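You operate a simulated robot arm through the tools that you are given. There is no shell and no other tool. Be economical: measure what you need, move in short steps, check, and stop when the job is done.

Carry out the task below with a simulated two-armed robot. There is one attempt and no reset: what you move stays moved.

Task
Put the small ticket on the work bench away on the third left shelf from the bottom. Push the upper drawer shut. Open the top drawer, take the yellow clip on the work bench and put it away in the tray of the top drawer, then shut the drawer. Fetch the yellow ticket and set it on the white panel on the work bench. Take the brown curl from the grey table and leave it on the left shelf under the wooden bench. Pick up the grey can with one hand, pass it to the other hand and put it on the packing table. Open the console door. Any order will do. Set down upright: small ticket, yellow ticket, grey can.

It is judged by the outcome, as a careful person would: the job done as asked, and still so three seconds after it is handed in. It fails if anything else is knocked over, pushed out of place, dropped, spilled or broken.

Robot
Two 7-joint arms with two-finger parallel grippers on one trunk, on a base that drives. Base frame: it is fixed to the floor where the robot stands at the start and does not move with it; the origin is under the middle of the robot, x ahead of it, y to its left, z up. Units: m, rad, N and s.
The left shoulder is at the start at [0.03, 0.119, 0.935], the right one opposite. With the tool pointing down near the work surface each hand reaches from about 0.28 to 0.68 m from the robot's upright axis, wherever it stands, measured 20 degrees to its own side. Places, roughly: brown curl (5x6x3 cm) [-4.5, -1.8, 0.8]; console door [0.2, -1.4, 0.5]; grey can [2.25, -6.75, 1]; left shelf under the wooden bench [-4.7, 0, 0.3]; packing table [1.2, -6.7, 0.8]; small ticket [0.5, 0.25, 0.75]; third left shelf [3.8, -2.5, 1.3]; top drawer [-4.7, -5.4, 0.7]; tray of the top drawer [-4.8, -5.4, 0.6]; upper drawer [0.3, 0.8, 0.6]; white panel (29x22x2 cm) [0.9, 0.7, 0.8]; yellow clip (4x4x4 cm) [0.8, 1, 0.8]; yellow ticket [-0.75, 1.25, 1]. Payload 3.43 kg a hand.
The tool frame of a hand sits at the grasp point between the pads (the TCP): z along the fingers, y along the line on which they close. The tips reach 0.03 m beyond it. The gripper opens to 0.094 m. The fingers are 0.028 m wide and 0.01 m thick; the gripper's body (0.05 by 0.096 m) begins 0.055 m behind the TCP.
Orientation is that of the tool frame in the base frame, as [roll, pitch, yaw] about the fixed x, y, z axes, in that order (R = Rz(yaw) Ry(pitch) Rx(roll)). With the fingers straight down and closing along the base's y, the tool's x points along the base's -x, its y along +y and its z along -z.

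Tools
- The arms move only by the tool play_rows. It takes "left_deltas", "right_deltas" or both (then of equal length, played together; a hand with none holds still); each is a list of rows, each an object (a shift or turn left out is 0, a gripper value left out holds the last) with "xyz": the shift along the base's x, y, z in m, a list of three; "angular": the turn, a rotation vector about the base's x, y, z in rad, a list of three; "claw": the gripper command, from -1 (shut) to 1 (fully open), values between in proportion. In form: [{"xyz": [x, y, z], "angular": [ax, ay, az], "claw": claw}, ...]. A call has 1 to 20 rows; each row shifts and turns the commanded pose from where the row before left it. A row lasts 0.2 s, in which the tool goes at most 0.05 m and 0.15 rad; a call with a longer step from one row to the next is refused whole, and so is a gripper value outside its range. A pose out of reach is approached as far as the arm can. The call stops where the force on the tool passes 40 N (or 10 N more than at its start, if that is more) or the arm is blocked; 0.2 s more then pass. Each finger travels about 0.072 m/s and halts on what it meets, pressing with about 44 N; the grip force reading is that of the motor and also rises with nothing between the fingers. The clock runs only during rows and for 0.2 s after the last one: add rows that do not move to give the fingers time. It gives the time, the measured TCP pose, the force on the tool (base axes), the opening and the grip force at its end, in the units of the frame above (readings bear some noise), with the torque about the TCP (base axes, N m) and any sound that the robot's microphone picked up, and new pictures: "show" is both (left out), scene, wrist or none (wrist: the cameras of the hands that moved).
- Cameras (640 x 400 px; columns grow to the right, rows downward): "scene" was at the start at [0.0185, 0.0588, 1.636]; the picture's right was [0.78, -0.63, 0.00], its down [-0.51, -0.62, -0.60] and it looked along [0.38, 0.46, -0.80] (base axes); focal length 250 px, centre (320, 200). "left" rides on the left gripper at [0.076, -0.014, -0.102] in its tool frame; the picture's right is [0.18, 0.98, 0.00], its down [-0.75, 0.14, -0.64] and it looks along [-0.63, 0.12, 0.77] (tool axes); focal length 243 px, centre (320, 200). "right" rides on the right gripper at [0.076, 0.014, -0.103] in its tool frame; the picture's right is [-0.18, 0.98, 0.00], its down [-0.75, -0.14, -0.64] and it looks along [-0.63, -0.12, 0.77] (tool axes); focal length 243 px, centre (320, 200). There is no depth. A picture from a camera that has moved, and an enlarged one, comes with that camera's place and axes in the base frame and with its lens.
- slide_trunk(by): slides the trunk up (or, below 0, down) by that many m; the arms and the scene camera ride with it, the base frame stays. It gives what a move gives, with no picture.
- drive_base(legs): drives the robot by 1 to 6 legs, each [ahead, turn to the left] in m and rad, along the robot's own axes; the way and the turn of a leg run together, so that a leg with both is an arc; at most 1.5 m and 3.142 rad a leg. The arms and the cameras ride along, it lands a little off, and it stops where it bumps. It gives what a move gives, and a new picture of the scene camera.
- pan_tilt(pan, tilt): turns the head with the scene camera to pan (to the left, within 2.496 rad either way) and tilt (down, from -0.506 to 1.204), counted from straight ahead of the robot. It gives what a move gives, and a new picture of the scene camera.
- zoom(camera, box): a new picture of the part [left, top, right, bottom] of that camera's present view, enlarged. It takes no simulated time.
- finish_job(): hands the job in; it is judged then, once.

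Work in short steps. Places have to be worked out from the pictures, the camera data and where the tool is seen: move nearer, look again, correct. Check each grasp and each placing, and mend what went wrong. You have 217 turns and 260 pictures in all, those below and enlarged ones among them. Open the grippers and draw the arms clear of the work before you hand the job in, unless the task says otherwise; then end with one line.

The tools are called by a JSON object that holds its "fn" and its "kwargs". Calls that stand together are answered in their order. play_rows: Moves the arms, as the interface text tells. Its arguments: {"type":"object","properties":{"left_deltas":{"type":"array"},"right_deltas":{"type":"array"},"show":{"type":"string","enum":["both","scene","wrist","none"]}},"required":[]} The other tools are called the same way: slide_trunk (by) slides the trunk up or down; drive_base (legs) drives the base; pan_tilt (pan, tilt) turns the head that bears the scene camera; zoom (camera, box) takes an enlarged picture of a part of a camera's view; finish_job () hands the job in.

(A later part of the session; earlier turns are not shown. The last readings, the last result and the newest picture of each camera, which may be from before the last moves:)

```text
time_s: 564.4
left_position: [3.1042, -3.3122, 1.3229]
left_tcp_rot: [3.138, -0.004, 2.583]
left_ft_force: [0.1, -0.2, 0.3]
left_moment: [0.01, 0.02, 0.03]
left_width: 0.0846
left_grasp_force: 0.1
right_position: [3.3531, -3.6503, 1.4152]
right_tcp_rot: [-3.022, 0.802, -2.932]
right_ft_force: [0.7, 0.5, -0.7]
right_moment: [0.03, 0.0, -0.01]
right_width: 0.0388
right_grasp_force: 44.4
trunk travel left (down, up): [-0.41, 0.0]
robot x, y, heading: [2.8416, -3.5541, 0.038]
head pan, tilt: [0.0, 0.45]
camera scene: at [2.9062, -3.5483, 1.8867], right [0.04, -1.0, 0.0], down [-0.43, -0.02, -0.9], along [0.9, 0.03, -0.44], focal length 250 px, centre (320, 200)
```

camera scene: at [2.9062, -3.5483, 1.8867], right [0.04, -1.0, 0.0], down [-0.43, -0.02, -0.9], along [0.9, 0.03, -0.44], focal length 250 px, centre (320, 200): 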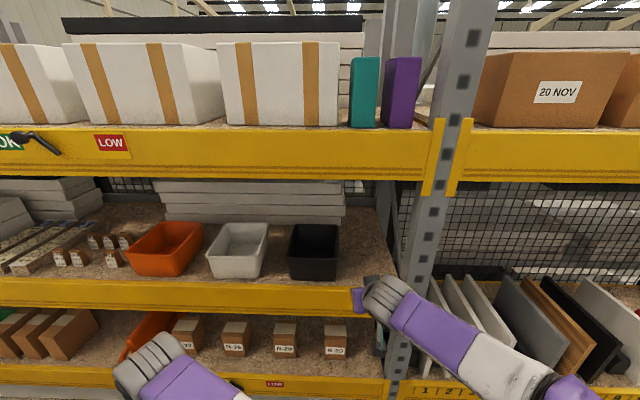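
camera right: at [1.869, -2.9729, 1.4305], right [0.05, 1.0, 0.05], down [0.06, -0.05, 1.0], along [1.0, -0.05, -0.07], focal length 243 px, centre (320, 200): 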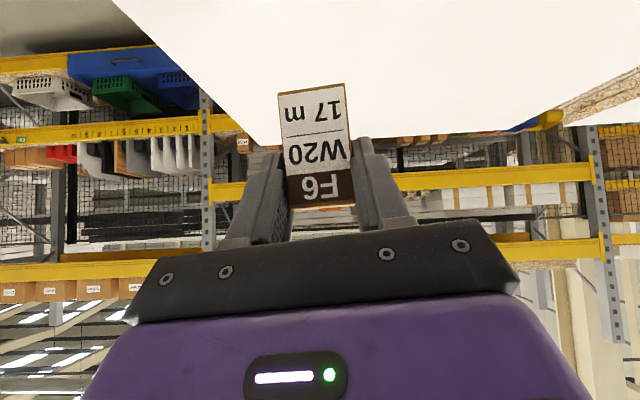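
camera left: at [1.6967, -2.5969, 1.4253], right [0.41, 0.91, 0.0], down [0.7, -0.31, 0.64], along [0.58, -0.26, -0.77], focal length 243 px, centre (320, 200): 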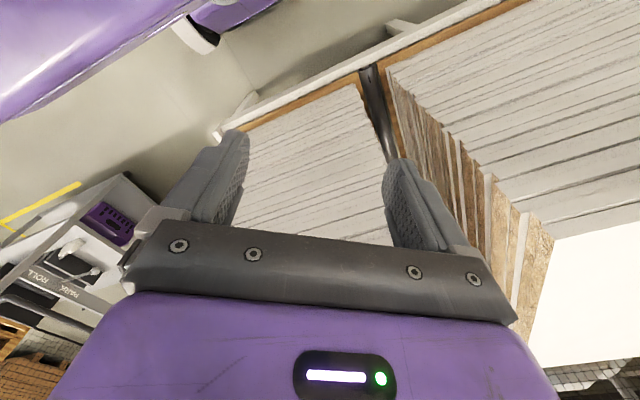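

The free place right of the black bin (y −3.61…−3.80) is in view; shelf front x≈3.54. I drive 0.17 m and move the ticket over the shelf.

{"fn": "drive_base", "kwargs": {"legs": [[0.17, -0.03]]}}

{"fn": "play_rows", "kwargs": {"right_deltas": [{"xyz": [0.02, -0.015, 0]}, {"xyz": [0.025, -0.01, 0]}, {"xyz": [0.025, -0.01, -0.02]}, {"xyz": [0.02, -0.005, -0.02]}], "show": "both"}}

```text
time_s: 565.8
left_position: [3.2786, -3.3157, 1.3212]
left_tcp_rot: [3.14, -0.004, 2.556]
left_ft_force: [-0.1, 0.3, 0.2]
left_moment: [-0.02, -0.03, 0.02]
left_width: 0.0843
left_grasp_force: 0.1
right_position: [3.5154, -3.661, 1.4151]
right_tcp_rot: [-3.022, 0.802, -2.96]
right_ft_force: [0.8, 0.3, -0.8]
right_moment: [0.01, -0.01, 0.01]
right_width: 0.0383
right_grasp_force: 43.6
trunk travel left (down, up): [-0.41, 0.0]
robot x, y, heading: [3.0071, -3.5482, 0.003]
head pan, tilt: [0.0, 0.45]
camera scene: at [3.0726, -3.5465, 1.8867], right [0.01, -1.0, 0.0], down [-0.43, 0.0, -0.9], along [0.9, 0.01, -0.43], focal length 250 px, centre (320, 200)
```

scene: 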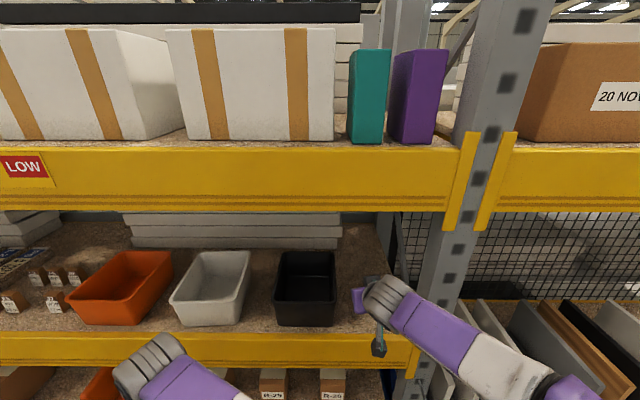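

```text
time_s: 566.8
left_position: [3.2788, -3.316, 1.3218]
left_tcp_rot: [3.141, -0.005, 2.552]
left_ft_force: [0.8, 0.0, 0.5]
left_moment: [0.02, 0.01, 0.02]
left_width: 0.0846
left_grasp_force: 0.0
right_position: [3.6076, -3.7018, 1.374]
right_tcp_rot: [-3.024, 0.802, -2.961]
right_ft_force: [-0.6, 0.5, 0.1]
right_moment: [-0.02, 0.02, 0.06]
right_width: 0.0386
right_grasp_force: 44.2
trunk travel left (down, up): [-0.41, 0.0]
robot x, y, heading: [3.0088, -3.5459, 0.005]
head pan, tilt: [0.0, 0.45]
camera scene: at [3.0744, -3.5466, 1.8866], right [0.01, -1.0, 0.0], down [-0.44, 0.0, -0.9], along [0.9, 0.01, -0.44], focal length 250 px, centre (320, 200)
camera right: at [3.4795, -3.6993, 1.3904], right [0.03, 1.0, 0.05], down [0.06, -0.05, 1.0], along [1.0, -0.03, -0.07], focal length 243 px, centre (320, 200)
```

scene: 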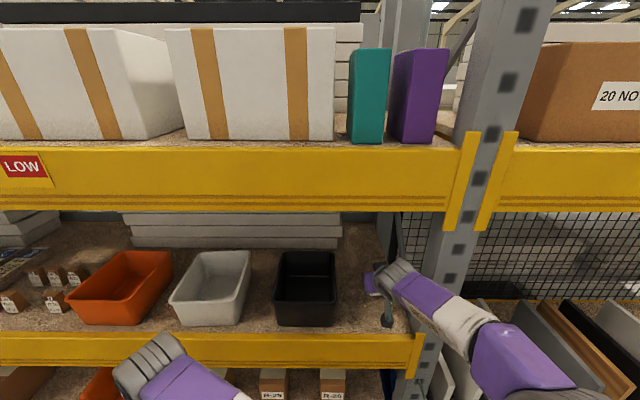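
right: 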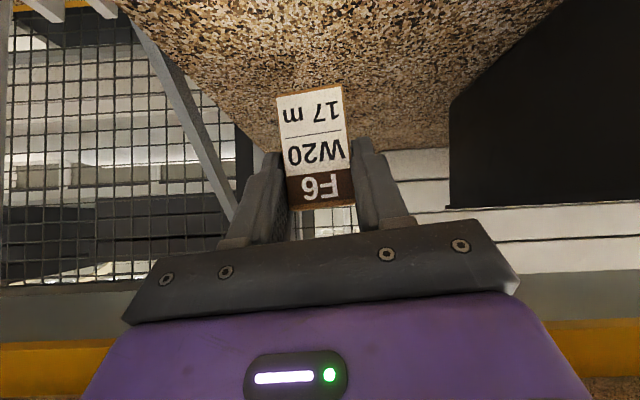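

Ticket is ~9 cm inside the shelf edge, clear of the bin and upright. I lower until contact.

{"fn": "play_rows", "kwargs": {"right_deltas": [{"xyz": [0, 0, -0.015]}, {"xyz": [0, 0, -0.015]}, {"xyz": [0, 0, -0.006]}, {"xyz": [0, 0, -0.006]}, {"xyz": [0, 0, -0.006]}, {"xyz": [0, 0, -0.006]}, {"xyz": [0, 0, -0.006]}, {"xyz": [0, 0, -0.006]}], "show": "none"}}

```text
time_s: 568.0
left_position: [3.2791, -3.3151, 1.3216]
left_tcp_rot: [3.141, -0.005, 2.554]
left_ft_force: [0.4, -0.4, -0.2]
left_moment: [0.02, 0.02, -0.02]
left_width: 0.0843
left_grasp_force: 0.0
right_position: [3.6105, -3.7026, 1.3414]
right_tcp_rot: [-3.027, 0.832, -2.959]
right_ft_force: [-4.5, -1.2, 12.0]
right_moment: [0.13, 0.36, 0.08]
right_width: 0.0385
right_grasp_force: 43.9
trunk travel left (down, up): [-0.41, 0.0]
robot x, y, heading: [3.0099, -3.5501, 0.008]
head pan, tilt: [0.0, 0.45]
stopped in row 5 (right hand): the force on the tool passed its limit at 43 N (the readings are from after the stop); the commanded pose is now the measured one
```

Contact (shelf z≈1.31). I undo the small tilt, release gently and withdraw along the finger axis.

{"fn": "play_rows", "kwargs": {"right_deltas": [{"xyz": [0, 0, 0.002], "angular": [0, 0.028, 0]}, {}, {"claw": 0.0}, {}, {}, {"xyz": [-0.015, 0, 0.012]}, {"xyz": [-0.025, 0, 0.02]}, {"xyz": [-0.03, 0, 0.02]}, {"xyz": [-0.04, 0, 0.01]}], "show": "wrist"}}

```text
time_s: 570.0
left_position: [3.2755, -3.3165, 1.3222]
left_tcp_rot: [3.139, -0.004, 2.554]
left_ft_force: [0.6, 0.0, 0.1]
left_moment: [-0.04, 0.0, -0.01]
left_width: 0.0848
left_grasp_force: 0.0
right_position: [3.498, -3.7017, 1.4037]
right_tcp_rot: [-3.033, 0.803, -2.969]
right_ft_force: [-0.4, -0.5, -0.4]
right_moment: [-0.02, 0.0, 0.02]
right_width: 0.0468
right_grasp_force: 0.1
trunk travel left (down, up): [-0.41, 0.0]
robot x, y, heading: [3.01, -3.5499, 0.006]
head pan, tilt: [0.0, 0.45]
camera right: at [3.3693, -3.6995, 1.4201], right [0.03, 1.0, 0.06], down [0.07, -0.06, 1.0], along [1.0, -0.03, -0.07], focal length 243 px, centre (320, 200)
```

right: 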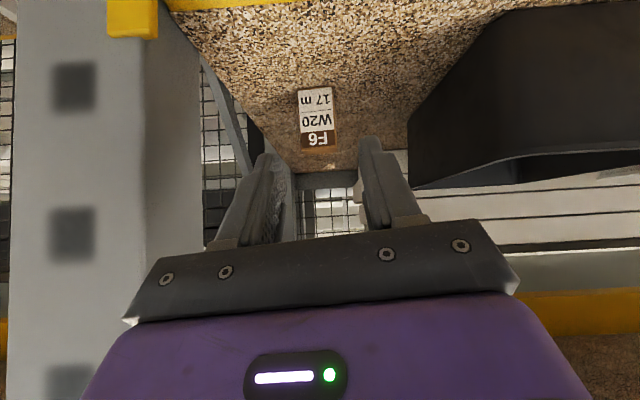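

The small ticket stands on the third left shelf. I back off, re-level the right hand, then drive south between trolley and rack toward the can and packing table.

{"fn": "drive_base", "kwargs": {"legs": [[-0.25, 0]]}}

{"fn": "play_rows", "kwargs": {"right_deltas": [{"xyz": [-0.02, 0, 0], "angular": [0, 0.134, 0]}, {"xyz": [-0.02, 0, 0], "angular": [0, 0.134, 0]}, {"xyz": [-0.02, 0, 0], "angular": [0, 0.134, 0]}, {"xyz": [-0.02, 0, 0], "angular": [0, 0.134, 0]}, {"xyz": [-0.02, 0, 0], "angular": [0, 0.134, 0]}, {"xyz": [-0.02, 0, 0], "angular": [0, 0.134, 0]}], "show": "none"}}

{"fn": "drive_base", "kwargs": {"legs": [[0, -1.39], [1.05, 0], [0, -0.19], [1.1, 0]]}}

{"fn": "pan_tilt", "kwargs": {"pan": -0.4, "tilt": 0.5}}

```text
time_s: 571.8
left_position: [3.0285, -3.3175, 1.3214]
left_tcp_rot: [3.139, -0.005, 2.555]
left_ft_force: [0.4, 0.1, 0.4]
left_moment: [0.04, 0.01, -0.02]
left_width: 0.0846
left_grasp_force: 0.1
right_position: [3.251, -3.7037, 1.4029]
right_tcp_rot: [-3.033, 0.798, -2.964]
right_ft_force: [-0.9, 0.3, 0.6]
right_moment: [0.0, 0.0, 0.01]
right_width: 0.0467
right_grasp_force: 0.1
trunk travel left (down, up): [-0.41, 0.0]
robot x, y, heading: [2.7593, -3.5471, 0.001]
head pan, tilt: [0.0, 0.45]
camera scene: at [2.8247, -3.5483, 1.8866], right [0.01, -1.0, 0.0], down [-0.44, 0.0, -0.9], along [0.9, 0.01, -0.44], focal length 250 px, centre (320, 200)
```

scene: 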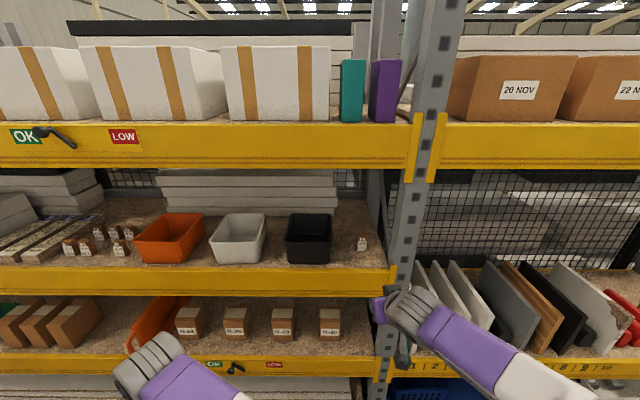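

```text
time_s: 573.2
left_position: [3.0293, -3.3175, 1.3224]
left_tcp_rot: [3.14, -0.002, 2.555]
left_ft_force: [0.0, 0.2, 0.5]
left_moment: [0.02, -0.01, -0.02]
left_width: 0.0845
left_grasp_force: 0.0
right_position: [3.1306, -3.7037, 1.4024]
right_tcp_rot: [3.126, -0.003, -3.02]
right_ft_force: [0.5, 1.1, 0.5]
right_moment: [0.01, -0.02, 0.0]
right_width: 0.0469
right_grasp_force: 0.0
trunk travel left (down, up): [-0.41, 0.0]
robot x, y, heading: [2.7584, -3.5489, 0.006]
head pan, tilt: [0.0, 0.45]
```

```text
time_s: 588.0
left_position: [3.1761, -5.9495, 1.3215]
left_tcp_rot: [3.14, -0.005, 0.953]
left_ft_force: [0.1, 0.3, -0.4]
left_moment: [0.0, 0.01, -0.01]
left_width: 0.0846
left_grasp_force: 0.0
right_position: [2.7885, -6.0387, 1.4031]
right_tcp_rot: [3.125, 0.002, 1.661]
right_ft_force: [1.0, 0.2, 0.4]
right_moment: [-0.05, -0.01, 0.03]
right_width: 0.047
right_grasp_force: 0.1
trunk travel left (down, up): [-0.41, 0.0]
robot x, y, heading: [2.9527, -5.6708, -1.593]
head pan, tilt: [0.0, 0.45]
camera scene: at [2.952, -5.7343, 1.8867], right [-1.0, 0.02, 0.0], down [0.01, 0.43, -0.9], along [-0.02, -0.9, -0.44], focal length 250 px, centre (320, 200)
```

scene: 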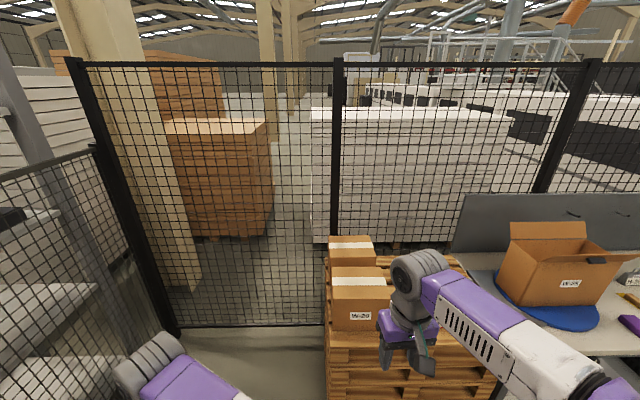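

```text
time_s: 588.8
left_position: [3.1764, -5.9501, 1.3221]
left_tcp_rot: [3.14, -0.004, 0.953]
left_ft_force: [0.6, -0.3, -0.6]
left_moment: [0.01, 0.0, 0.0]
left_width: 0.0846
left_grasp_force: 0.0
right_position: [2.7893, -6.0398, 1.4025]
right_tcp_rot: [3.126, 0.003, 1.663]
right_ft_force: [-0.7, -0.4, 0.2]
right_moment: [-0.01, -0.03, -0.01]
right_width: 0.0471
right_grasp_force: 0.1
trunk travel left (down, up): [-0.41, 0.0]
robot x, y, heading: [2.9471, -5.6716, -1.591]
head pan, tilt: [-0.4, 0.499]
camera scene: at [2.9169, -5.7254, 1.8822], right [-0.91, 0.41, 0.0], down [0.2, 0.44, -0.88], along [-0.36, -0.8, -0.48], focal length 250 px, centre (320, 200)
```

scene: 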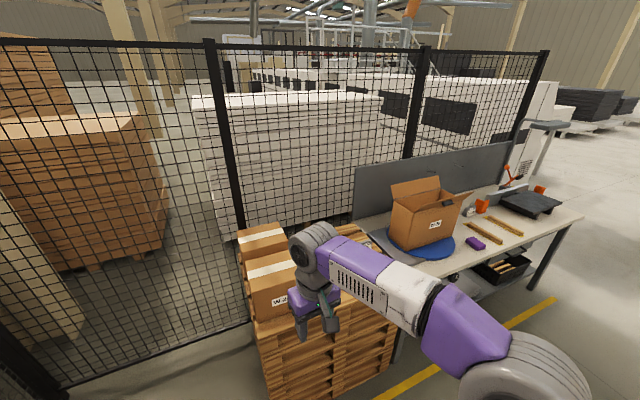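

The grey can seems to be at ≈(2.2, −6.65) by the pallet stack, beside the packing table. I move west to (2.1, −5.75) and face it.

{"fn": "drive_base", "kwargs": {"legs": [[0, -1.46], [0.85, 0], [0, 1.48]]}}

{"fn": "pan_tilt", "kwargs": {"pan": 0.0, "tilt": 0.7}}

```text
time_s: 600.7
left_position: [2.314, -6.0023, 1.3214]
left_tcp_rot: [3.141, -0.003, 0.955]
left_ft_force: [-0.1, 0.9, -0.8]
left_moment: [-0.02, 0.01, 0.01]
left_width: 0.0846
left_grasp_force: 0.0
right_position: [1.9258, -6.0908, 1.4034]
right_tcp_rot: [3.123, 0.001, 1.667]
right_ft_force: [-0.3, -1.6, -0.7]
right_moment: [0.0, -0.02, 0.01]
right_width: 0.0472
right_grasp_force: 0.1
trunk travel left (down, up): [-0.41, 0.0]
robot x, y, heading: [2.0903, -5.7274, -1.59]
head pan, tilt: [-0.4, 0.499]
camera scene: at [2.0543, -5.7781, 1.8822], right [-0.91, 0.41, 0.0], down [0.2, 0.44, -0.88], along [-0.36, -0.8, -0.48], focal length 250 px, centre (320, 200)
```

scene: 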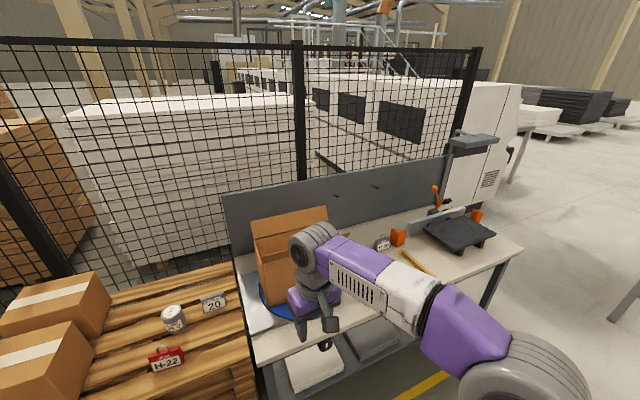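

```text
time_s: 601.6
left_position: [2.3148, -6.0028, 1.3217]
left_tcp_rot: [3.142, -0.003, 0.958]
left_ft_force: [0.5, 0.0, 0.2]
left_moment: [-0.02, 0.01, -0.02]
left_width: 0.0845
left_grasp_force: 0.1
right_position: [1.9273, -6.0934, 1.4035]
right_tcp_rot: [3.123, 0.002, 1.667]
right_ft_force: [0.4, 0.4, -0.1]
right_moment: [0.02, 0.02, -0.01]
right_width: 0.0472
right_grasp_force: 0.1
trunk travel left (down, up): [-0.41, 0.0]
robot x, y, heading: [2.089, -5.7244, -1.592]
head pan, tilt: [0.0, 0.7]
camera scene: at [2.0895, -5.7799, 1.8645], right [-1.0, 0.02, 0.0], down [0.01, 0.64, -0.77], along [-0.02, -0.77, -0.64], focal length 250 px, centre (320, 200)
```

scene: 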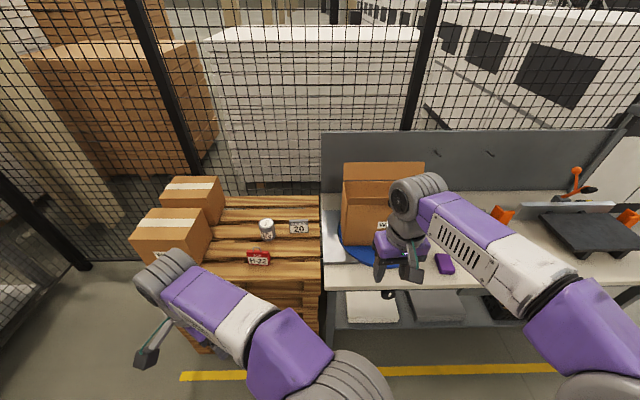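

The can stands on the pallet stack at ≈(2.32, −6.6), next to a red H‑22 block and a "20" card; the packing table is to its right. I lower the trunk, turn the left hand to neutral yaw, drive closer and look.

{"fn": "slide_trunk", "kwargs": {"by": -0.15}}

{"fn": "play_rows", "kwargs": {"left_deltas": [{"xyz": [0, 0, 0.03], "angular": [0, 0, 0.149], "claw": 1}, {"xyz": [0, 0, 0.03], "angular": [0, 0, 0.149]}, {"xyz": [0, 0, 0], "angular": [0, 0, 0.149]}, {"xyz": [0, 0, 0], "angular": [0, 0, 0.149]}], "show": "none"}}

{"fn": "drive_base", "kwargs": {"legs": [[0.25, 0.02]]}}

{"fn": "zoom", "kwargs": {"camera": "left", "box": [80, 0, 560, 300]}}

```text
time_s: 603.3
left_position: [2.3147, -6.0015, 1.1713]
left_tcp_rot: [3.14, -0.003, 0.955]
left_ft_force: [-0.2, 0.3, 1.2]
left_moment: [0.02, -0.04, 0.01]
left_width: 0.0843
left_grasp_force: 0.0
right_position: [1.927, -6.0929, 1.2536]
right_tcp_rot: [3.125, 0.001, 1.667]
right_ft_force: [0.4, -0.3, 0.6]
right_moment: [-0.02, 0.01, 0.02]
right_width: 0.0471
right_grasp_force: 0.0
trunk travel left (down, up): [-0.26, 0.15]
robot x, y, heading: [2.088, -5.7272, -1.594]
head pan, tilt: [0.0, 0.7]
```

```text
time_s: 604.3
left_position: [2.3142, -6.001, 1.2304]
left_tcp_rot: [3.141, -0.006, 1.556]
left_ft_force: [0.4, 0.5, 0.3]
left_moment: [0.01, -0.02, 0.0]
left_width: 0.0936
left_grasp_force: 0.0
right_position: [1.9265, -6.0922, 1.2533]
right_tcp_rot: [3.125, 0.0, 1.667]
right_ft_force: [0.6, 0.5, -1.3]
right_moment: [0.0, -0.01, 0.0]
right_width: 0.047
right_grasp_force: 0.0
trunk travel left (down, up): [-0.26, 0.15]
robot x, y, heading: [2.0913, -5.7258, -1.59]
head pan, tilt: [0.0, 0.7]
```

```text
time_s: 606.1
left_position: [2.3159, -6.2464, 1.2315]
left_tcp_rot: [3.14, -0.005, 1.569]
left_ft_force: [0.3, 0.6, 0.4]
left_moment: [0.02, -0.03, -0.02]
left_width: 0.094
left_grasp_force: 0.0
right_position: [1.9309, -6.3448, 1.2527]
right_tcp_rot: [3.123, 0.003, 1.685]
right_ft_force: [-0.1, -0.6, -0.2]
right_moment: [0.02, -0.04, 0.01]
right_width: 0.047
right_grasp_force: 0.1
trunk travel left (down, up): [-0.26, 0.15]
robot x, y, heading: [2.0836, -5.9751, -1.574]
head pan, tilt: [0.0, 0.7]
camera scene: at [2.0879, -6.03, 1.7144], right [-1.0, 0.0, 0.0], down [0.0, 0.64, -0.76], along [0.0, -0.76, -0.64], focal length 250 px, centre (320, 200)
```

scene: 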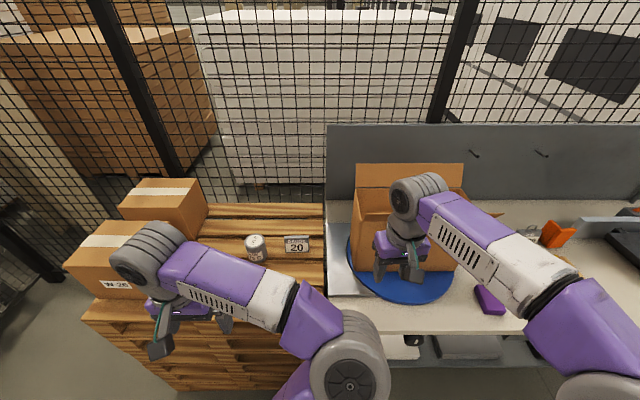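

```text
1.33 times, centred on (320, 150) of left
camera zoom: at [2.3027, -6.1707, 1.3351], right [0.98, 0.18, 0.0], down [0.14, -0.76, 0.64], along [0.12, -0.63, -0.77], focal length 324 px, centre (320, 267)
```

zoom: 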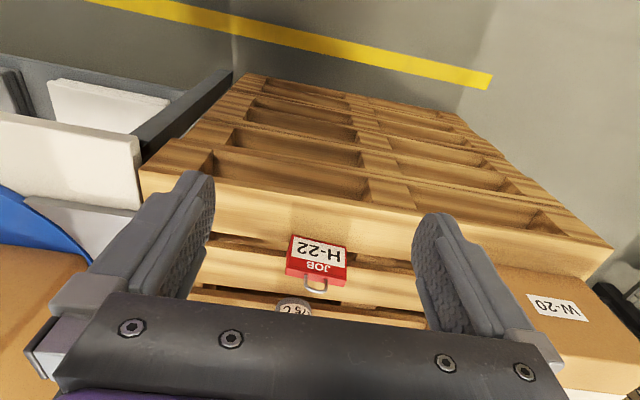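

The can is partly hidden by the hand. I move the left hand aside-back (up) to see the can with the wrist camera better.

{"fn": "play_rows", "kwargs": {"left_deltas": [{"xyz": [0.01, 0.02, 0.03]}, {"xyz": [0.01, 0.02, 0.03]}, {"xyz": [0, 0.02, 0.03], "angular": [-0.12, 0, 0]}, {"angular": [-0.12, 0, 0]}], "show": "wrist"}}

```text
time_s: 607.2
left_position: [2.3702, -6.2097, 1.3006]
left_tcp_rot: [-3.141, 0.121, 1.835]
left_ft_force: [-0.4, -0.5, 0.2]
left_moment: [0.02, -0.03, 0.02]
left_width: 0.0939
left_grasp_force: 0.0
left hand out of reach, approached as far as the arm can: row 3, 4
right_position: [1.9288, -6.3458, 1.2526]
right_tcp_rot: [3.124, 0.003, 1.685]
right_ft_force: [0.3, -0.2, -0.3]
right_moment: [0.0, 0.01, -0.01]
right_width: 0.047
right_grasp_force: 0.0
trunk travel left (down, up): [-0.26, 0.15]
robot x, y, heading: [2.086, -5.9753, -1.571]
head pan, tilt: [0.0, 0.7]
stopped in row 4 (left hand): the arm was blocked; the commanded pose is now the measured one
camera left: at [2.3343, -6.1284, 1.3932], right [0.9, 0.43, -0.02], down [0.31, -0.61, 0.73], along [0.3, -0.66, -0.68], focal length 243 px, centre (320, 200)
```

left: 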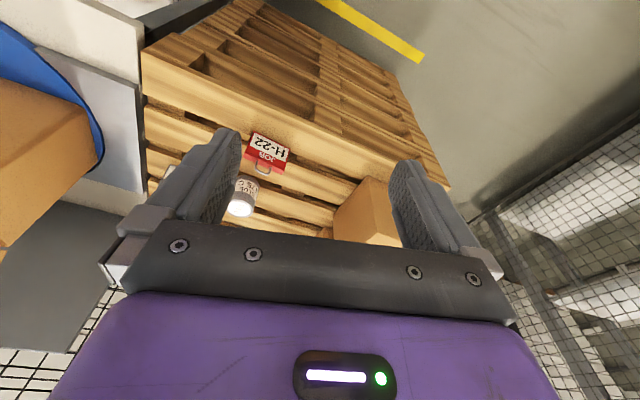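

Triangulated: can base z≈0.86, top 0.945, axis at (2.346, −6.69); H‑22 block at y≈−6.52. Plan: left hand grips the can's top part from above, then the right takes its lower part from the front and places it on the table. I drive 0.1 m closer, level the left hand and approach above the can.

{"fn": "drive_base", "kwargs": {"legs": [[0.1, 0.0]]}}

{"fn": "play_rows", "kwargs": {"left_deltas": [{"xyz": [0, -0.02, -0.03], "angular": [0.1, 0.03, -0.08]}, {"xyz": [0, -0.02, -0.04], "angular": [0.0165, 0, -0.09]}, {"xyz": [0, -0.02, -0.04], "angular": [0, 0, -0.09]}, {"xyz": [0, -0.03, -0.035]}, {"xyz": [-0.005, -0.03, -0.035]}, {"xyz": [-0.005, -0.035, -0.03]}, {"xyz": [-0.005, -0.035, -0.02]}, {"xyz": [-0.005, -0.045, 0]}, {"xyz": [-0.004, -0.045, 0]}, {"xyz": [0, -0.04, 0]}], "show": "wrist"}}

```text
time_s: 608.3
left_position: [2.3701, -6.3101, 1.2982]
left_tcp_rot: [-3.138, 0.125, 1.833]
left_ft_force: [-0.2, -0.4, 0.3]
left_moment: [0.04, -0.02, 0.01]
left_width: 0.0941
left_grasp_force: 0.1
right_position: [1.93, -6.4443, 1.2538]
right_tcp_rot: [3.124, 0.0, 1.683]
right_ft_force: [-0.6, -0.2, 0.0]
right_moment: [0.0, -0.04, -0.02]
right_width: 0.047
right_grasp_force: 0.1
trunk travel left (down, up): [-0.26, 0.15]
robot x, y, heading: [2.0833, -6.0725, -1.57]
head pan, tilt: [0.0, 0.7]
camera scene: at [2.0878, -6.1294, 1.7145], right [-1.0, 0.0, 0.0], down [0.0, 0.64, -0.76], along [0.0, -0.76, -0.64], focal length 250 px, centre (320, 200)
```

scene: 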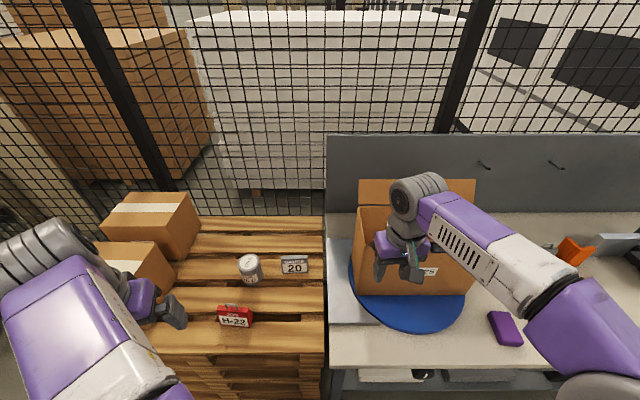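

```text
time_s: 610.5
left_position: [2.3472, -6.6302, 1.0685]
left_tcp_rot: [-3.132, 0.003, 1.575]
left_ft_force: [-0.4, -0.2, -0.3]
left_moment: [0.04, 0.04, -0.01]
left_width: 0.0941
left_grasp_force: 0.0
right_position: [1.9305, -6.4445, 1.2532]
right_tcp_rot: [3.124, 0.002, 1.682]
right_ft_force: [0.3, 0.1, 0.0]
right_moment: [0.0, -0.02, 0.0]
right_width: 0.0468
right_grasp_force: 0.1
trunk travel left (down, up): [-0.26, 0.15]
robot x, y, heading: [2.0876, -6.0766, -1.57]
head pan, tilt: [0.0, 0.7]
camera left: at [2.3346, -6.5523, 1.1718], right [0.98, 0.19, -0.01], down [0.15, -0.75, 0.64], along [0.11, -0.63, -0.77], focal length 243 px, centre (320, 200)
```

left: 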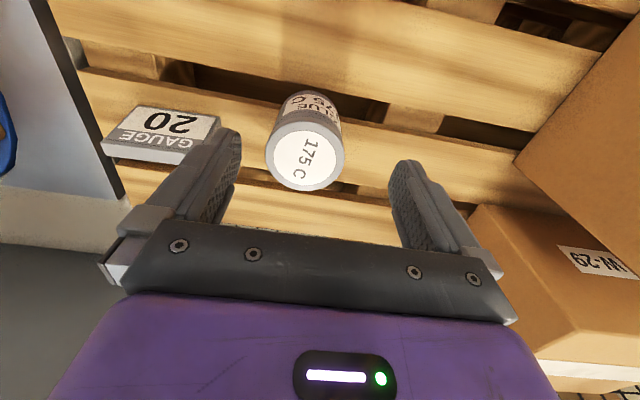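

Can diameter ≈8 cm, centre (2.341, −6.683). I move over it and descend partly to verify alignment.

{"fn": "play_rows", "kwargs": {"left_deltas": [{"xyz": [-0.003, -0.027, 0]}, {"xyz": [-0.003, -0.026, -0.02]}, {"xyz": [0, 0, -0.03]}, {}], "show": "wrist"}}

```text
time_s: 611.5
left_position: [2.3401, -6.6824, 1.0185]
left_tcp_rot: [-3.135, 0.001, 1.573]
left_ft_force: [0.7, 0.1, 0.5]
left_moment: [-0.01, 0.03, 0.0]
left_width: 0.0939
left_grasp_force: 0.1
right_position: [1.9303, -6.4421, 1.2524]
right_tcp_rot: [3.124, 0.002, 1.682]
right_ft_force: [-1.3, -0.5, 0.9]
right_moment: [-0.01, -0.01, -0.04]
right_width: 0.0468
right_grasp_force: 0.0
trunk travel left (down, up): [-0.26, 0.15]
robot x, y, heading: [2.0851, -6.0747, -1.575]
head pan, tilt: [0.0, 0.7]
camera left: at [2.3278, -6.6061, 1.1222], right [0.98, 0.19, -0.01], down [0.15, -0.75, 0.64], along [0.11, -0.63, -0.77], focal length 243 px, centre (320, 200)
```

left: 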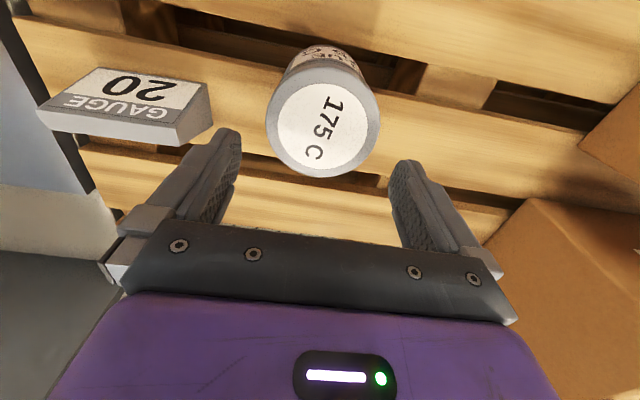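

Two views refine it: diameter 7.1 cm, top z≈0.973, centre (2.340, −6.665). I correct y by +1.7 cm, descend to z≈0.972 and close.

{"fn": "play_rows", "kwargs": {"left_deltas": [{"xyz": [0, 0.017, 0]}, {"xyz": [0, 0, -0.02]}, {"xyz": [0, 0, -0.02]}, {"xyz": [0, 0, -0.006]}, {}, {"claw": -1}, {}, {}, {}], "show": "wrist"}}

```text
time_s: 613.5
left_position: [2.3408, -6.6647, 0.9734]
left_tcp_rot: [-3.136, 0.002, 1.573]
left_ft_force: [-0.5, -0.4, -0.2]
left_moment: [-0.03, 0.01, -0.01]
left_width: 0.0763
left_grasp_force: 44.2
right_position: [1.9286, -6.445, 1.2522]
right_tcp_rot: [3.124, 0.001, 1.683]
right_ft_force: [-0.7, 0.4, -0.6]
right_moment: [0.01, 0.02, 0.02]
right_width: 0.0469
right_grasp_force: 0.1
trunk travel left (down, up): [-0.26, 0.15]
robot x, y, heading: [2.0866, -6.0735, -1.577]
head pan, tilt: [0.0, 0.7]
camera left: at [2.3279, -6.5884, 1.0773], right [0.98, 0.19, -0.01], down [0.15, -0.75, 0.64], along [0.11, -0.63, -0.77], focal length 243 px, centre (320, 200)
```

left: 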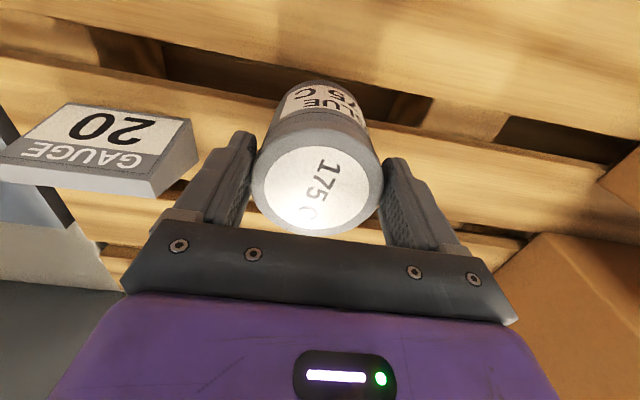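

Gripped but only ~2 cm deep (diameter 7.6 cm). I reopen, go 1.2 cm lower, re-grip and lift.

{"fn": "play_rows", "kwargs": {"left_deltas": [{"claw": 1}, {}, {"xyz": [0, 0, -0.012]}, {"claw": -1}, {}, {}, {}, {"xyz": [0, 0, 0.02]}, {"xyz": [0, 0, 0.04]}, {"xyz": [0, 0, 0.045]}, {"xyz": [0, 0.02, 0.04]}], "show": "none"}}

```text
time_s: 615.9
left_position: [2.3405, -6.643, 1.1098]
left_tcp_rot: [-3.133, 0.004, 1.573]
left_ft_force: [0.0, 0.4, -3.1]
left_moment: [0.08, 0.0, 0.04]
left_width: 0.0796
left_grasp_force: 44.0
right_position: [1.9288, -6.4428, 1.2539]
right_tcp_rot: [3.125, 0.004, 1.683]
right_ft_force: [1.3, 0.1, 0.1]
right_moment: [-0.03, 0.01, -0.04]
right_width: 0.047
right_grasp_force: 0.2
trunk travel left (down, up): [-0.26, 0.15]
robot x, y, heading: [2.0854, -6.0727, -1.577]
head pan, tilt: [0.0, 0.7]
```

The can is held (8 cm, ~0.3 kg). I back away from the pallets and bring both hands to a handover place in front of the robot, pitching the right hand forward.

{"fn": "drive_base", "kwargs": {"legs": [[-0.35, 0]]}}

{"fn": "play_rows", "kwargs": {"left_deltas": [{"xyz": [-0.03, 0, 0]}, {"xyz": [-0.03, 0, 0]}, {"xyz": [-0.03, 0, 0]}, {"xyz": [-0.03, 0, 0]}, {"xyz": [-0.03, 0, 0]}, {"xyz": [-0.02, 0, 0]}, {}, {}, {}], "right_deltas": [{"xyz": [-0.015, -0.01, -0.02]}, {"xyz": [-0.015, -0.01, -0.02], "angular": [-0.144, 0, 0]}, {"xyz": [-0.01, -0.01, -0.02], "angular": [-0.144, 0, 0]}, {"xyz": [0, 0, -0.02], "angular": [-0.144, 0, 0]}, {"xyz": [0, 0, -0.02], "angular": [-0.144, 0, 0]}, {"xyz": [0, 0, -0.02], "angular": [-0.144, 0, 0]}, {"xyz": [0, 0, -0.02], "angular": [-0.144, 0, 0]}, {"xyz": [0, 0, -0.02], "angular": [-0.144, 0, 0], "claw": 1}, {"xyz": [0, 0, -0.02], "angular": [-0.144, 0, 0]}], "show": "scene"}}

```text
time_s: 618.2
left_position: [2.3397, -6.3, 1.1072]
left_tcp_rot: [-3.133, 0.001, 1.571]
left_ft_force: [0.2, 0.1, -4.6]
left_moment: [0.06, 0.02, 0.0]
left_width: 0.0801
left_grasp_force: 43.8
right_position: [1.93, -6.1002, 1.253]
right_tcp_rot: [3.124, 0.001, 1.681]
right_ft_force: [-0.5, -0.2, 0.3]
right_moment: [-0.04, 0.01, 0.05]
right_width: 0.0469
right_grasp_force: 0.1
trunk travel left (down, up): [-0.26, 0.15]
robot x, y, heading: [2.0827, -5.7282, -1.575]
head pan, tilt: [0.0, 0.7]
camera scene: at [2.0897, -5.7846, 1.7145], right [-1.0, 0.01, 0.0], down [0.0, 0.64, -0.76], along [-0.01, -0.76, -0.64], focal length 250 px, centre (320, 200)
```

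scene: 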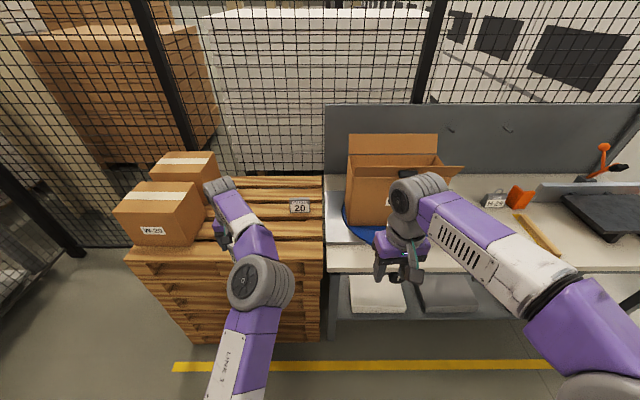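

```text
time_s: 620.2
left_position: [2.171, -6.3005, 1.105]
left_tcp_rot: [-3.134, -0.001, 1.57]
left_ft_force: [1.0, -0.7, -4.2]
left_moment: [0.06, 0.01, -0.03]
left_width: 0.0796
left_grasp_force: 43.6
right_position: [1.8952, -6.1823, 1.079]
right_tcp_rot: [-2.908, 1.031, 1.884]
right_ft_force: [-4.7, 0.0, -1.1]
right_moment: [-0.06, -0.17, 0.3]
right_width: 0.094
right_grasp_force: 0.0
right hand out of reach, approached as far as the arm can: row 7, 8, 9
trunk travel left (down, up): [-0.26, 0.15]
robot x, y, heading: [2.09, -5.7281, -1.581]
head pan, tilt: [0.0, 0.7]
camera scene: at [2.0901, -5.7879, 1.7143], right [-1.0, 0.01, 0.0], down [0.0, 0.65, -0.76], along [-0.01, -0.76, -0.65], focal length 250 px, centre (320, 200)
```

scene: 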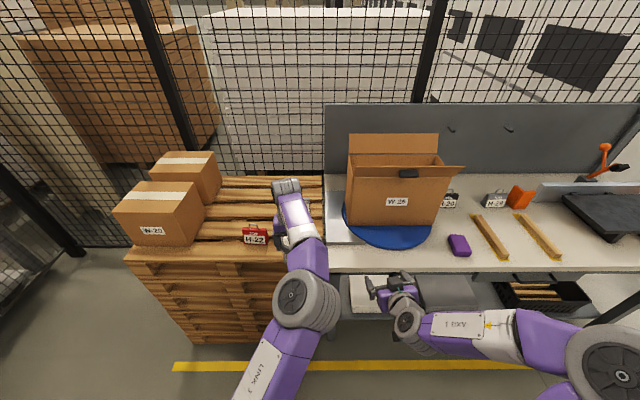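

The can is steady in the left hand. I bring it to x≈2.05, square up the right hand's orientation and line it up behind the can, checking with the right camera.

{"fn": "play_rows", "kwargs": {"left_deltas": [{"xyz": [-0.03, 0, 0]}, {"xyz": [-0.03, 0, 0]}, {"xyz": [-0.03, 0, 0]}, {"xyz": [-0.03, 0, 0]}, {}, {}], "right_deltas": [{"xyz": [0, 0.03, 0.02], "angular": [0, -0.12, 0]}, {"xyz": [0, 0.03, 0.02], "angular": [0, 0, -0.11]}, {"xyz": [0.04, 0, 0]}, {"xyz": [0.04, 0, 0]}, {"xyz": [0.04, 0, 0]}, {"xyz": [0.035, 0, 0]}], "show": "wrist"}}

```text
time_s: 621.8
left_position: [2.1202, -6.3101, 1.0861]
left_tcp_rot: [-3.134, -0.037, 1.67]
left_ft_force: [-0.7, -0.5, -3.9]
left_moment: [0.05, 0.0, -0.03]
left_width: 0.0796
left_grasp_force: 44.1
left hand out of reach, approached as far as the arm can: row 4
right_position: [1.9841, -6.1797, 1.1201]
right_tcp_rot: [-3.121, 1.02, 1.448]
right_ft_force: [0.9, -0.9, 0.4]
right_moment: [-0.01, -0.01, -0.02]
right_width: 0.094
right_grasp_force: 0.1
right hand out of reach, approached as far as the arm can: row 1, 2
trunk travel left (down, up): [-0.26, 0.15]
robot x, y, heading: [2.0847, -5.7343, -1.578]
head pan, tilt: [0.0, 0.7]
stopped in row 6 (left hand): the arm was blocked; the commanded pose is now the measured one
camera right: at [2.0156, -6.0571, 1.1091], right [0.96, -0.23, 0.15], down [-0.11, 0.17, 0.98], along [-0.25, -0.96, 0.14], focal length 243 px, centre (320, 200)
camera left: at [2.1007, -6.2402, 1.1908], right [0.96, 0.28, 0.0], down [0.22, -0.76, 0.61], along [0.17, -0.59, -0.79], focal length 243 px, centre (320, 200)
```

right: 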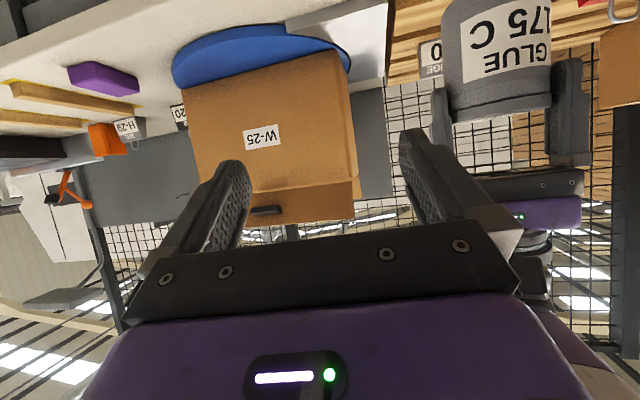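
left: 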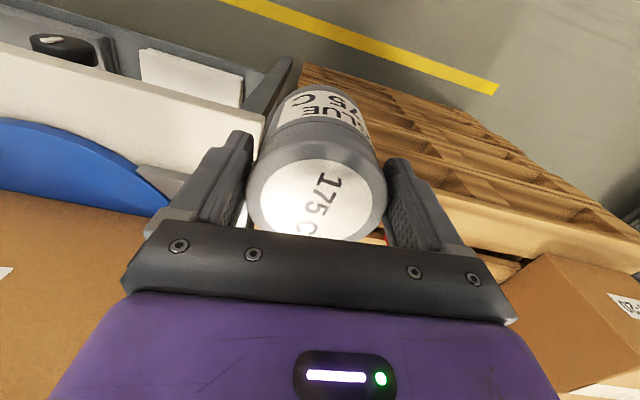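

The right camera sees the can with its lower half free. Right target: (2.12, −6.31, 1.026). I move the right hand sideways to be in line behind the can.

{"fn": "play_rows", "kwargs": {"right_deltas": [{"xyz": [0.035, 0, -0.005]}, {"xyz": [0.04, 0, -0.005]}, {"xyz": [0.04, -0.005, -0.005]}, {"xyz": [0.038, -0.005, -0.005]}, {}], "show": "wrist"}}

```text
time_s: 622.5
left_position: [2.22, -6.3238, 1.0482]
left_tcp_rot: [3.138, -0.098, 1.842]
left_ft_force: [0.7, 0.8, -4.8]
left_moment: [0.03, 0.0, 0.01]
left_width: 0.0795
left_grasp_force: 43.9
right_position: [2.0117, -6.2011, 1.0949]
right_tcp_rot: [-3.092, 0.99, 1.339]
right_ft_force: [-0.4, 0.7, 0.3]
right_moment: [-0.03, 0.0, 0.0]
right_width: 0.094
right_grasp_force: 0.1
trunk travel left (down, up): [-0.26, 0.15]
robot x, y, heading: [2.0893, -5.7367, -1.578]
head pan, tilt: [0.0, 0.7]
stopped in row 3 (left hand): the arm was blocked; the commanded pose is now the measured one
camera right: at [2.0602, -6.0825, 1.0864], right [0.92, -0.37, 0.13], down [-0.08, 0.15, 0.99], along [-0.38, -0.92, 0.11], focal length 243 px, centre (320, 200)
```

right: 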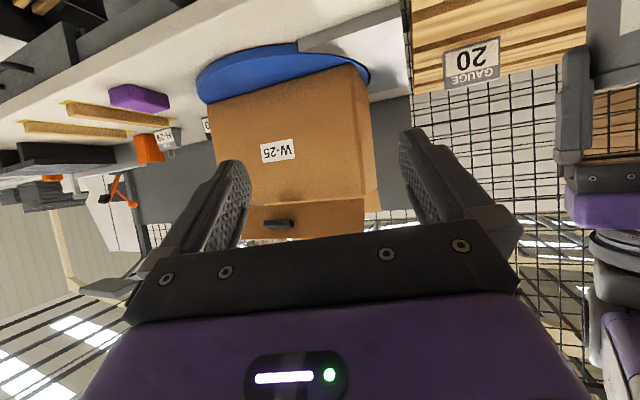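

The arms got in each other's way (left elbow is inboard). I'll swap roles: return the can to its spot, pick it with the right hand from above, and let the left take it from the front. First separate the arms and level the left hand.

{"fn": "play_rows", "kwargs": {"right_deltas": [{"xyz": [-0.04, 0.01, 0.01]}, {"xyz": [-0.04, 0, 0.02]}, {"xyz": [-0.03, 0, 0.02], "angular": [0.14, 0, 0]}, {"xyz": [0, 0, 0.02], "angular": [0.14, 0, 0]}, {"xyz": [0, 0, 0.02], "angular": [0.14, 0, 0]}, {"xyz": [0, 0, 0.02], "angular": [0.14, 0, 0]}, {"xyz": [0, 0, 0.02], "angular": [0.14, 0, 0]}, {"xyz": [0, 0, 0.02], "angular": [0.14, 0, 0]}, {"xyz": [0, 0, 0.02], "angular": [0.12, 0, 0]}], "left_deltas": [{}, {"xyz": [0.03, 0.01, 0.02], "angular": [-0.095, -0.023, 0]}, {"xyz": [0.03, 0.01, 0.02], "angular": [0, 0, -0.09]}, {"xyz": [0.03, 0, 0.02], "angular": [0, 0, -0.09]}, {"xyz": [0.03, 0, 0.01], "angular": [0, 0, -0.09]}, {}, {}, {}, {}], "show": "none"}}

```text
time_s: 624.5
left_position: [2.3397, -6.3031, 1.1194]
left_tcp_rot: [3.139, 0.0, 1.571]
left_ft_force: [0.7, -0.8, -4.2]
left_moment: [0.01, 0.05, 0.0]
left_width: 0.0794
left_grasp_force: 44.2
right_position: [1.9023, -6.1913, 1.2634]
right_tcp_rot: [-2.9, 0.041, 1.445]
right_ft_force: [0.5, -0.3, 0.5]
right_moment: [-0.01, 0.03, -0.02]
right_width: 0.0941
right_grasp_force: 0.1
trunk travel left (down, up): [-0.26, 0.15]
robot x, y, heading: [2.0876, -5.7348, -1.579]
head pan, tilt: [0.0, 0.7]
```

Separated and levelled, can still held. I raise the right hand, drive back to the pallets, and set the can down at its original spot.

{"fn": "play_rows", "kwargs": {"right_deltas": [{"xyz": [0, 0.03, 0.03], "angular": [0.005, -0.12, 0.06]}, {"xyz": [0, 0.03, 0.03], "angular": [0.005, -0.12, 0.06]}, {"xyz": [0, 0.03, 0.03]}], "show": "none"}}

{"fn": "drive_base", "kwargs": {"legs": [[0.345, 0.0]]}}

```text
time_s: 625.3
left_position: [2.3401, -6.302, 1.1206]
left_tcp_rot: [3.14, 0.0, 1.572]
left_ft_force: [0.0, 0.2, -4.0]
left_moment: [0.04, 0.02, -0.01]
left_width: 0.0796
left_grasp_force: 44.5
right_position: [1.9017, -6.0982, 1.3531]
right_tcp_rot: [-3.14, 0.017, 1.558]
right_ft_force: [0.4, 0.5, -0.5]
right_moment: [-0.05, 0.01, 0.04]
right_width: 0.0941
right_grasp_force: 0.1
trunk travel left (down, up): [-0.26, 0.15]
robot x, y, heading: [2.0859, -5.729, -1.576]
head pan, tilt: [0.0, 0.7]
```

```text
time_s: 627.5
left_position: [2.3337, -6.6485, 1.1193]
left_tcp_rot: [3.141, -0.001, 1.569]
left_ft_force: [-0.5, 0.2, -3.8]
left_moment: [0.01, -0.03, 0.03]
left_width: 0.0794
left_grasp_force: 43.8
right_position: [1.8978, -6.4442, 1.3519]
right_tcp_rot: [-3.14, 0.017, 1.553]
right_ft_force: [0.3, -0.3, -1.0]
right_moment: [0.0, 0.02, -0.03]
right_width: 0.0941
right_grasp_force: 0.1
trunk travel left (down, up): [-0.26, 0.15]
robot x, y, heading: [2.0827, -6.0783, -1.585]
head pan, tilt: [0.0, 0.7]
camera scene: at [2.0867, -6.1296, 1.7144], right [-1.0, 0.01, 0.0], down [0.01, 0.64, -0.76], along [-0.01, -0.76, -0.64], focal length 250 px, centre (320, 200)
```

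scene: 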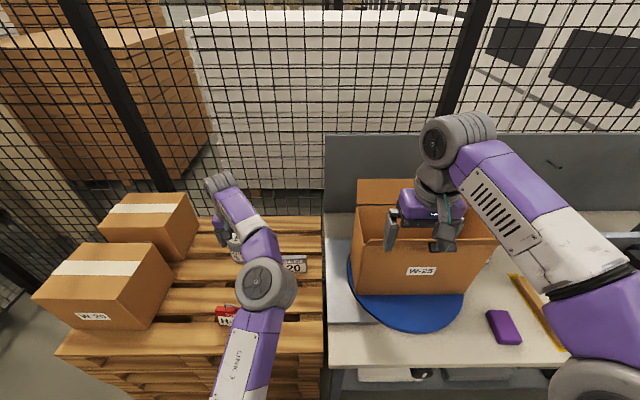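

Over the original spot. I lower to contact and release.

{"fn": "play_rows", "kwargs": {"left_deltas": [{"xyz": [0.007, -0.016, -0.02]}, {"xyz": [0, 0, -0.04]}, {"xyz": [0, 0, -0.04]}, {"xyz": [0, 0, -0.03]}, {"xyz": [0, 0, -0.012]}, {"xyz": [0, 0, -0.006]}, {"xyz": [0, 0, -0.005]}, {"xyz": [0, 0, -0.005]}, {"xyz": [0, 0, -0.005]}], "show": "none"}}

```text
time_s: 629.5
left_position: [2.3403, -6.6632, 0.9626]
left_tcp_rot: [3.138, 0.007, 1.57]
left_ft_force: [0.8, 0.7, 26.2]
left_moment: [0.52, 0.72, -0.01]
left_width: 0.0794
left_grasp_force: 43.9
right_position: [1.8968, -6.441, 1.3541]
right_tcp_rot: [-3.139, 0.017, 1.554]
right_ft_force: [-0.2, -0.2, 0.4]
right_moment: [0.01, -0.01, -0.01]
right_width: 0.0942
right_grasp_force: 0.1
trunk travel left (down, up): [-0.26, 0.15]
robot x, y, heading: [2.0838, -6.0758, -1.578]
head pan, tilt: [0.0, 0.7]
```

Contact. I release, lift the left hand out and retract it, then shift the base east so the right hand faces the can.

{"fn": "play_rows", "kwargs": {"left_deltas": [{"xyz": [0, 0, 0.001], "claw": 1}, {}, {}, {"xyz": [0, 0, 0.02]}, {"xyz": [0, 0, 0.04]}, {"xyz": [0, 0, 0.045]}, {"xyz": [0, 0.01, 0.045]}, {"xyz": [0, 0.04, 0.02]}, {"xyz": [0, 0.045, 0.02]}, {"xyz": [0, 0.045, 0]}, {"xyz": [0.02, 0.04, 0]}], "show": "wrist"}}

{"fn": "drive_base", "kwargs": {"legs": [[-0.3, 0], [0, 1.575], [0.38, 0], [0, -1.571], [0.29, 0]]}}

```text
time_s: 631.9
left_position: [2.3625, -6.4813, 1.1483]
left_tcp_rot: [3.14, 0.0, 1.571]
left_ft_force: [0.6, -0.1, 0.3]
left_moment: [-0.04, 0.02, 0.0]
left_width: 0.094
left_grasp_force: 0.0
right_position: [1.8988, -6.4418, 1.3544]
right_tcp_rot: [-3.139, 0.016, 1.552]
right_ft_force: [-0.2, 0.5, 0.9]
right_moment: [-0.03, 0.02, 0.03]
right_width: 0.0943
right_grasp_force: 0.1
trunk travel left (down, up): [-0.26, 0.15]
robot x, y, heading: [2.0852, -6.074, -1.584]
head pan, tilt: [0.0, 0.7]
camera left: at [2.3494, -6.4063, 1.2518], right [0.98, 0.18, 0.0], down [0.14, -0.75, 0.64], along [0.12, -0.63, -0.77], focal length 243 px, centre (320, 200)
```

left: 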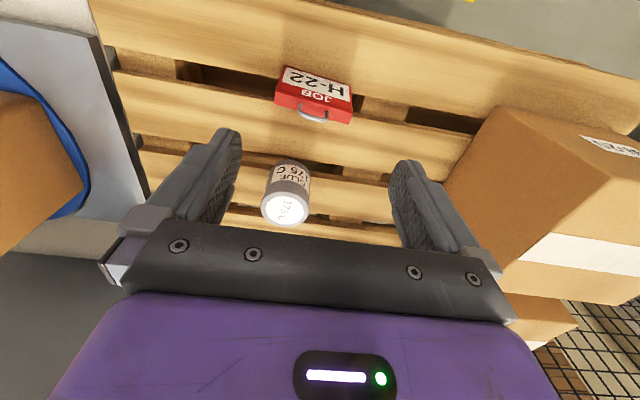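

```text
time_s: 645.1
left_position: [2.7313, -6.4887, 1.1486]
left_tcp_rot: [3.141, 0.002, 1.558]
left_ft_force: [0.4, 0.1, -0.5]
left_moment: [0.01, -0.01, 0.0]
left_width: 0.0941
left_grasp_force: 0.0
right_position: [2.2655, -6.4447, 1.3526]
right_tcp_rot: [-3.14, 0.017, 1.545]
right_ft_force: [-0.6, 0.4, -0.8]
right_moment: [0.02, 0.03, 0.03]
right_width: 0.0939
right_grasp_force: 0.0
trunk travel left (down, up): [-0.26, 0.15]
robot x, y, heading: [2.4632, -6.0758, -1.59]
head pan, tilt: [0.0, 0.7]
camera scene: at [2.4578, -6.1317, 1.7145], right [-1.0, 0.02, 0.0], down [0.01, 0.64, -0.76], along [-0.02, -0.76, -0.64], focal length 250 px, centre (320, 200)
```

scene: 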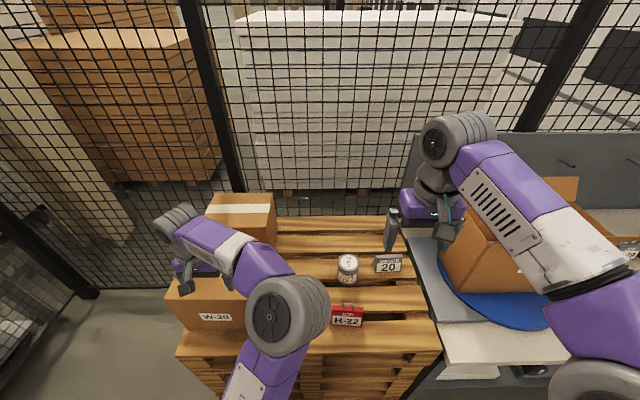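

The can stands back in place at (2.340, −6.663). I bring the right hand above it and check alignment.

{"fn": "play_rows", "kwargs": {"right_deltas": [{"xyz": [0.015, -0.02, -0.04], "angular": [0, 0, 0.025]}, {"xyz": [0.015, -0.02, -0.04]}, {"xyz": [0.015, -0.025, -0.04]}, {"xyz": [0.015, -0.03, -0.035]}, {"xyz": [0.015, -0.03, -0.035]}, {"xyz": [0, -0.03, -0.035]}, {"xyz": [0, -0.035, -0.03]}, {"xyz": [0, -0.028, -0.035]}, {"xyz": [0, 0, -0.04]}, {}], "left_deltas": [{"xyz": [0, 0.02, 0.04]}, {"xyz": [0, 0.03, 0.03]}, {"xyz": [0, 0.03, 0]}, {"xyz": [0, 0.03, 0]}, {}, {}, {}, {}, {}, {}], "show": "none"}}

{"fn": "zoom", "kwargs": {"camera": "right", "box": [0, 0, 640, 400]}}

```text
time_s: 647.3
left_position: [2.7296, -6.3789, 1.2183]
left_tcp_rot: [3.139, 0.001, 1.56]
left_ft_force: [0.0, 0.1, 0.5]
left_moment: [-0.02, -0.02, -0.01]
left_width: 0.0941
left_grasp_force: 0.0
right_position: [2.3403, -6.6632, 1.0258]
right_tcp_rot: [-3.139, 0.018, 1.566]
right_ft_force: [-0.3, 0.1, 0.3]
right_moment: [0.02, -0.02, 0.0]
right_width: 0.0942
right_grasp_force: 0.1
trunk travel left (down, up): [-0.26, 0.15]
robot x, y, heading: [2.4551, -6.0792, -1.595]
head pan, tilt: [0.0, 0.7]
```

```text
1.00 times, centred on (320, 200) of right (not enlarged: the box is as wide or as high as the picture)
camera zoom: at [2.3544, -6.5853, 1.127], right [0.98, -0.19, 0.0], down [-0.14, -0.74, 0.66], along [-0.12, -0.64, -0.76], focal length 243 px, centre (320, 200)
```

zoom: 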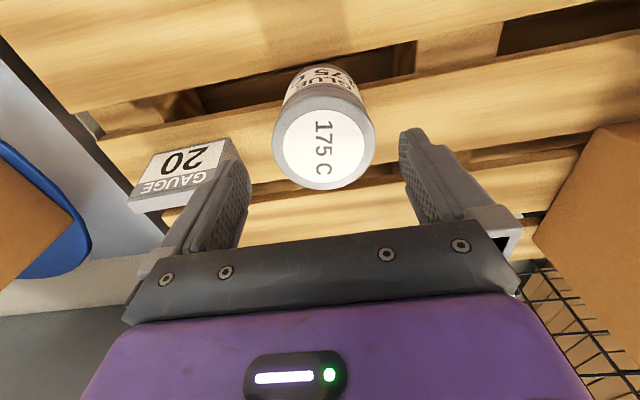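

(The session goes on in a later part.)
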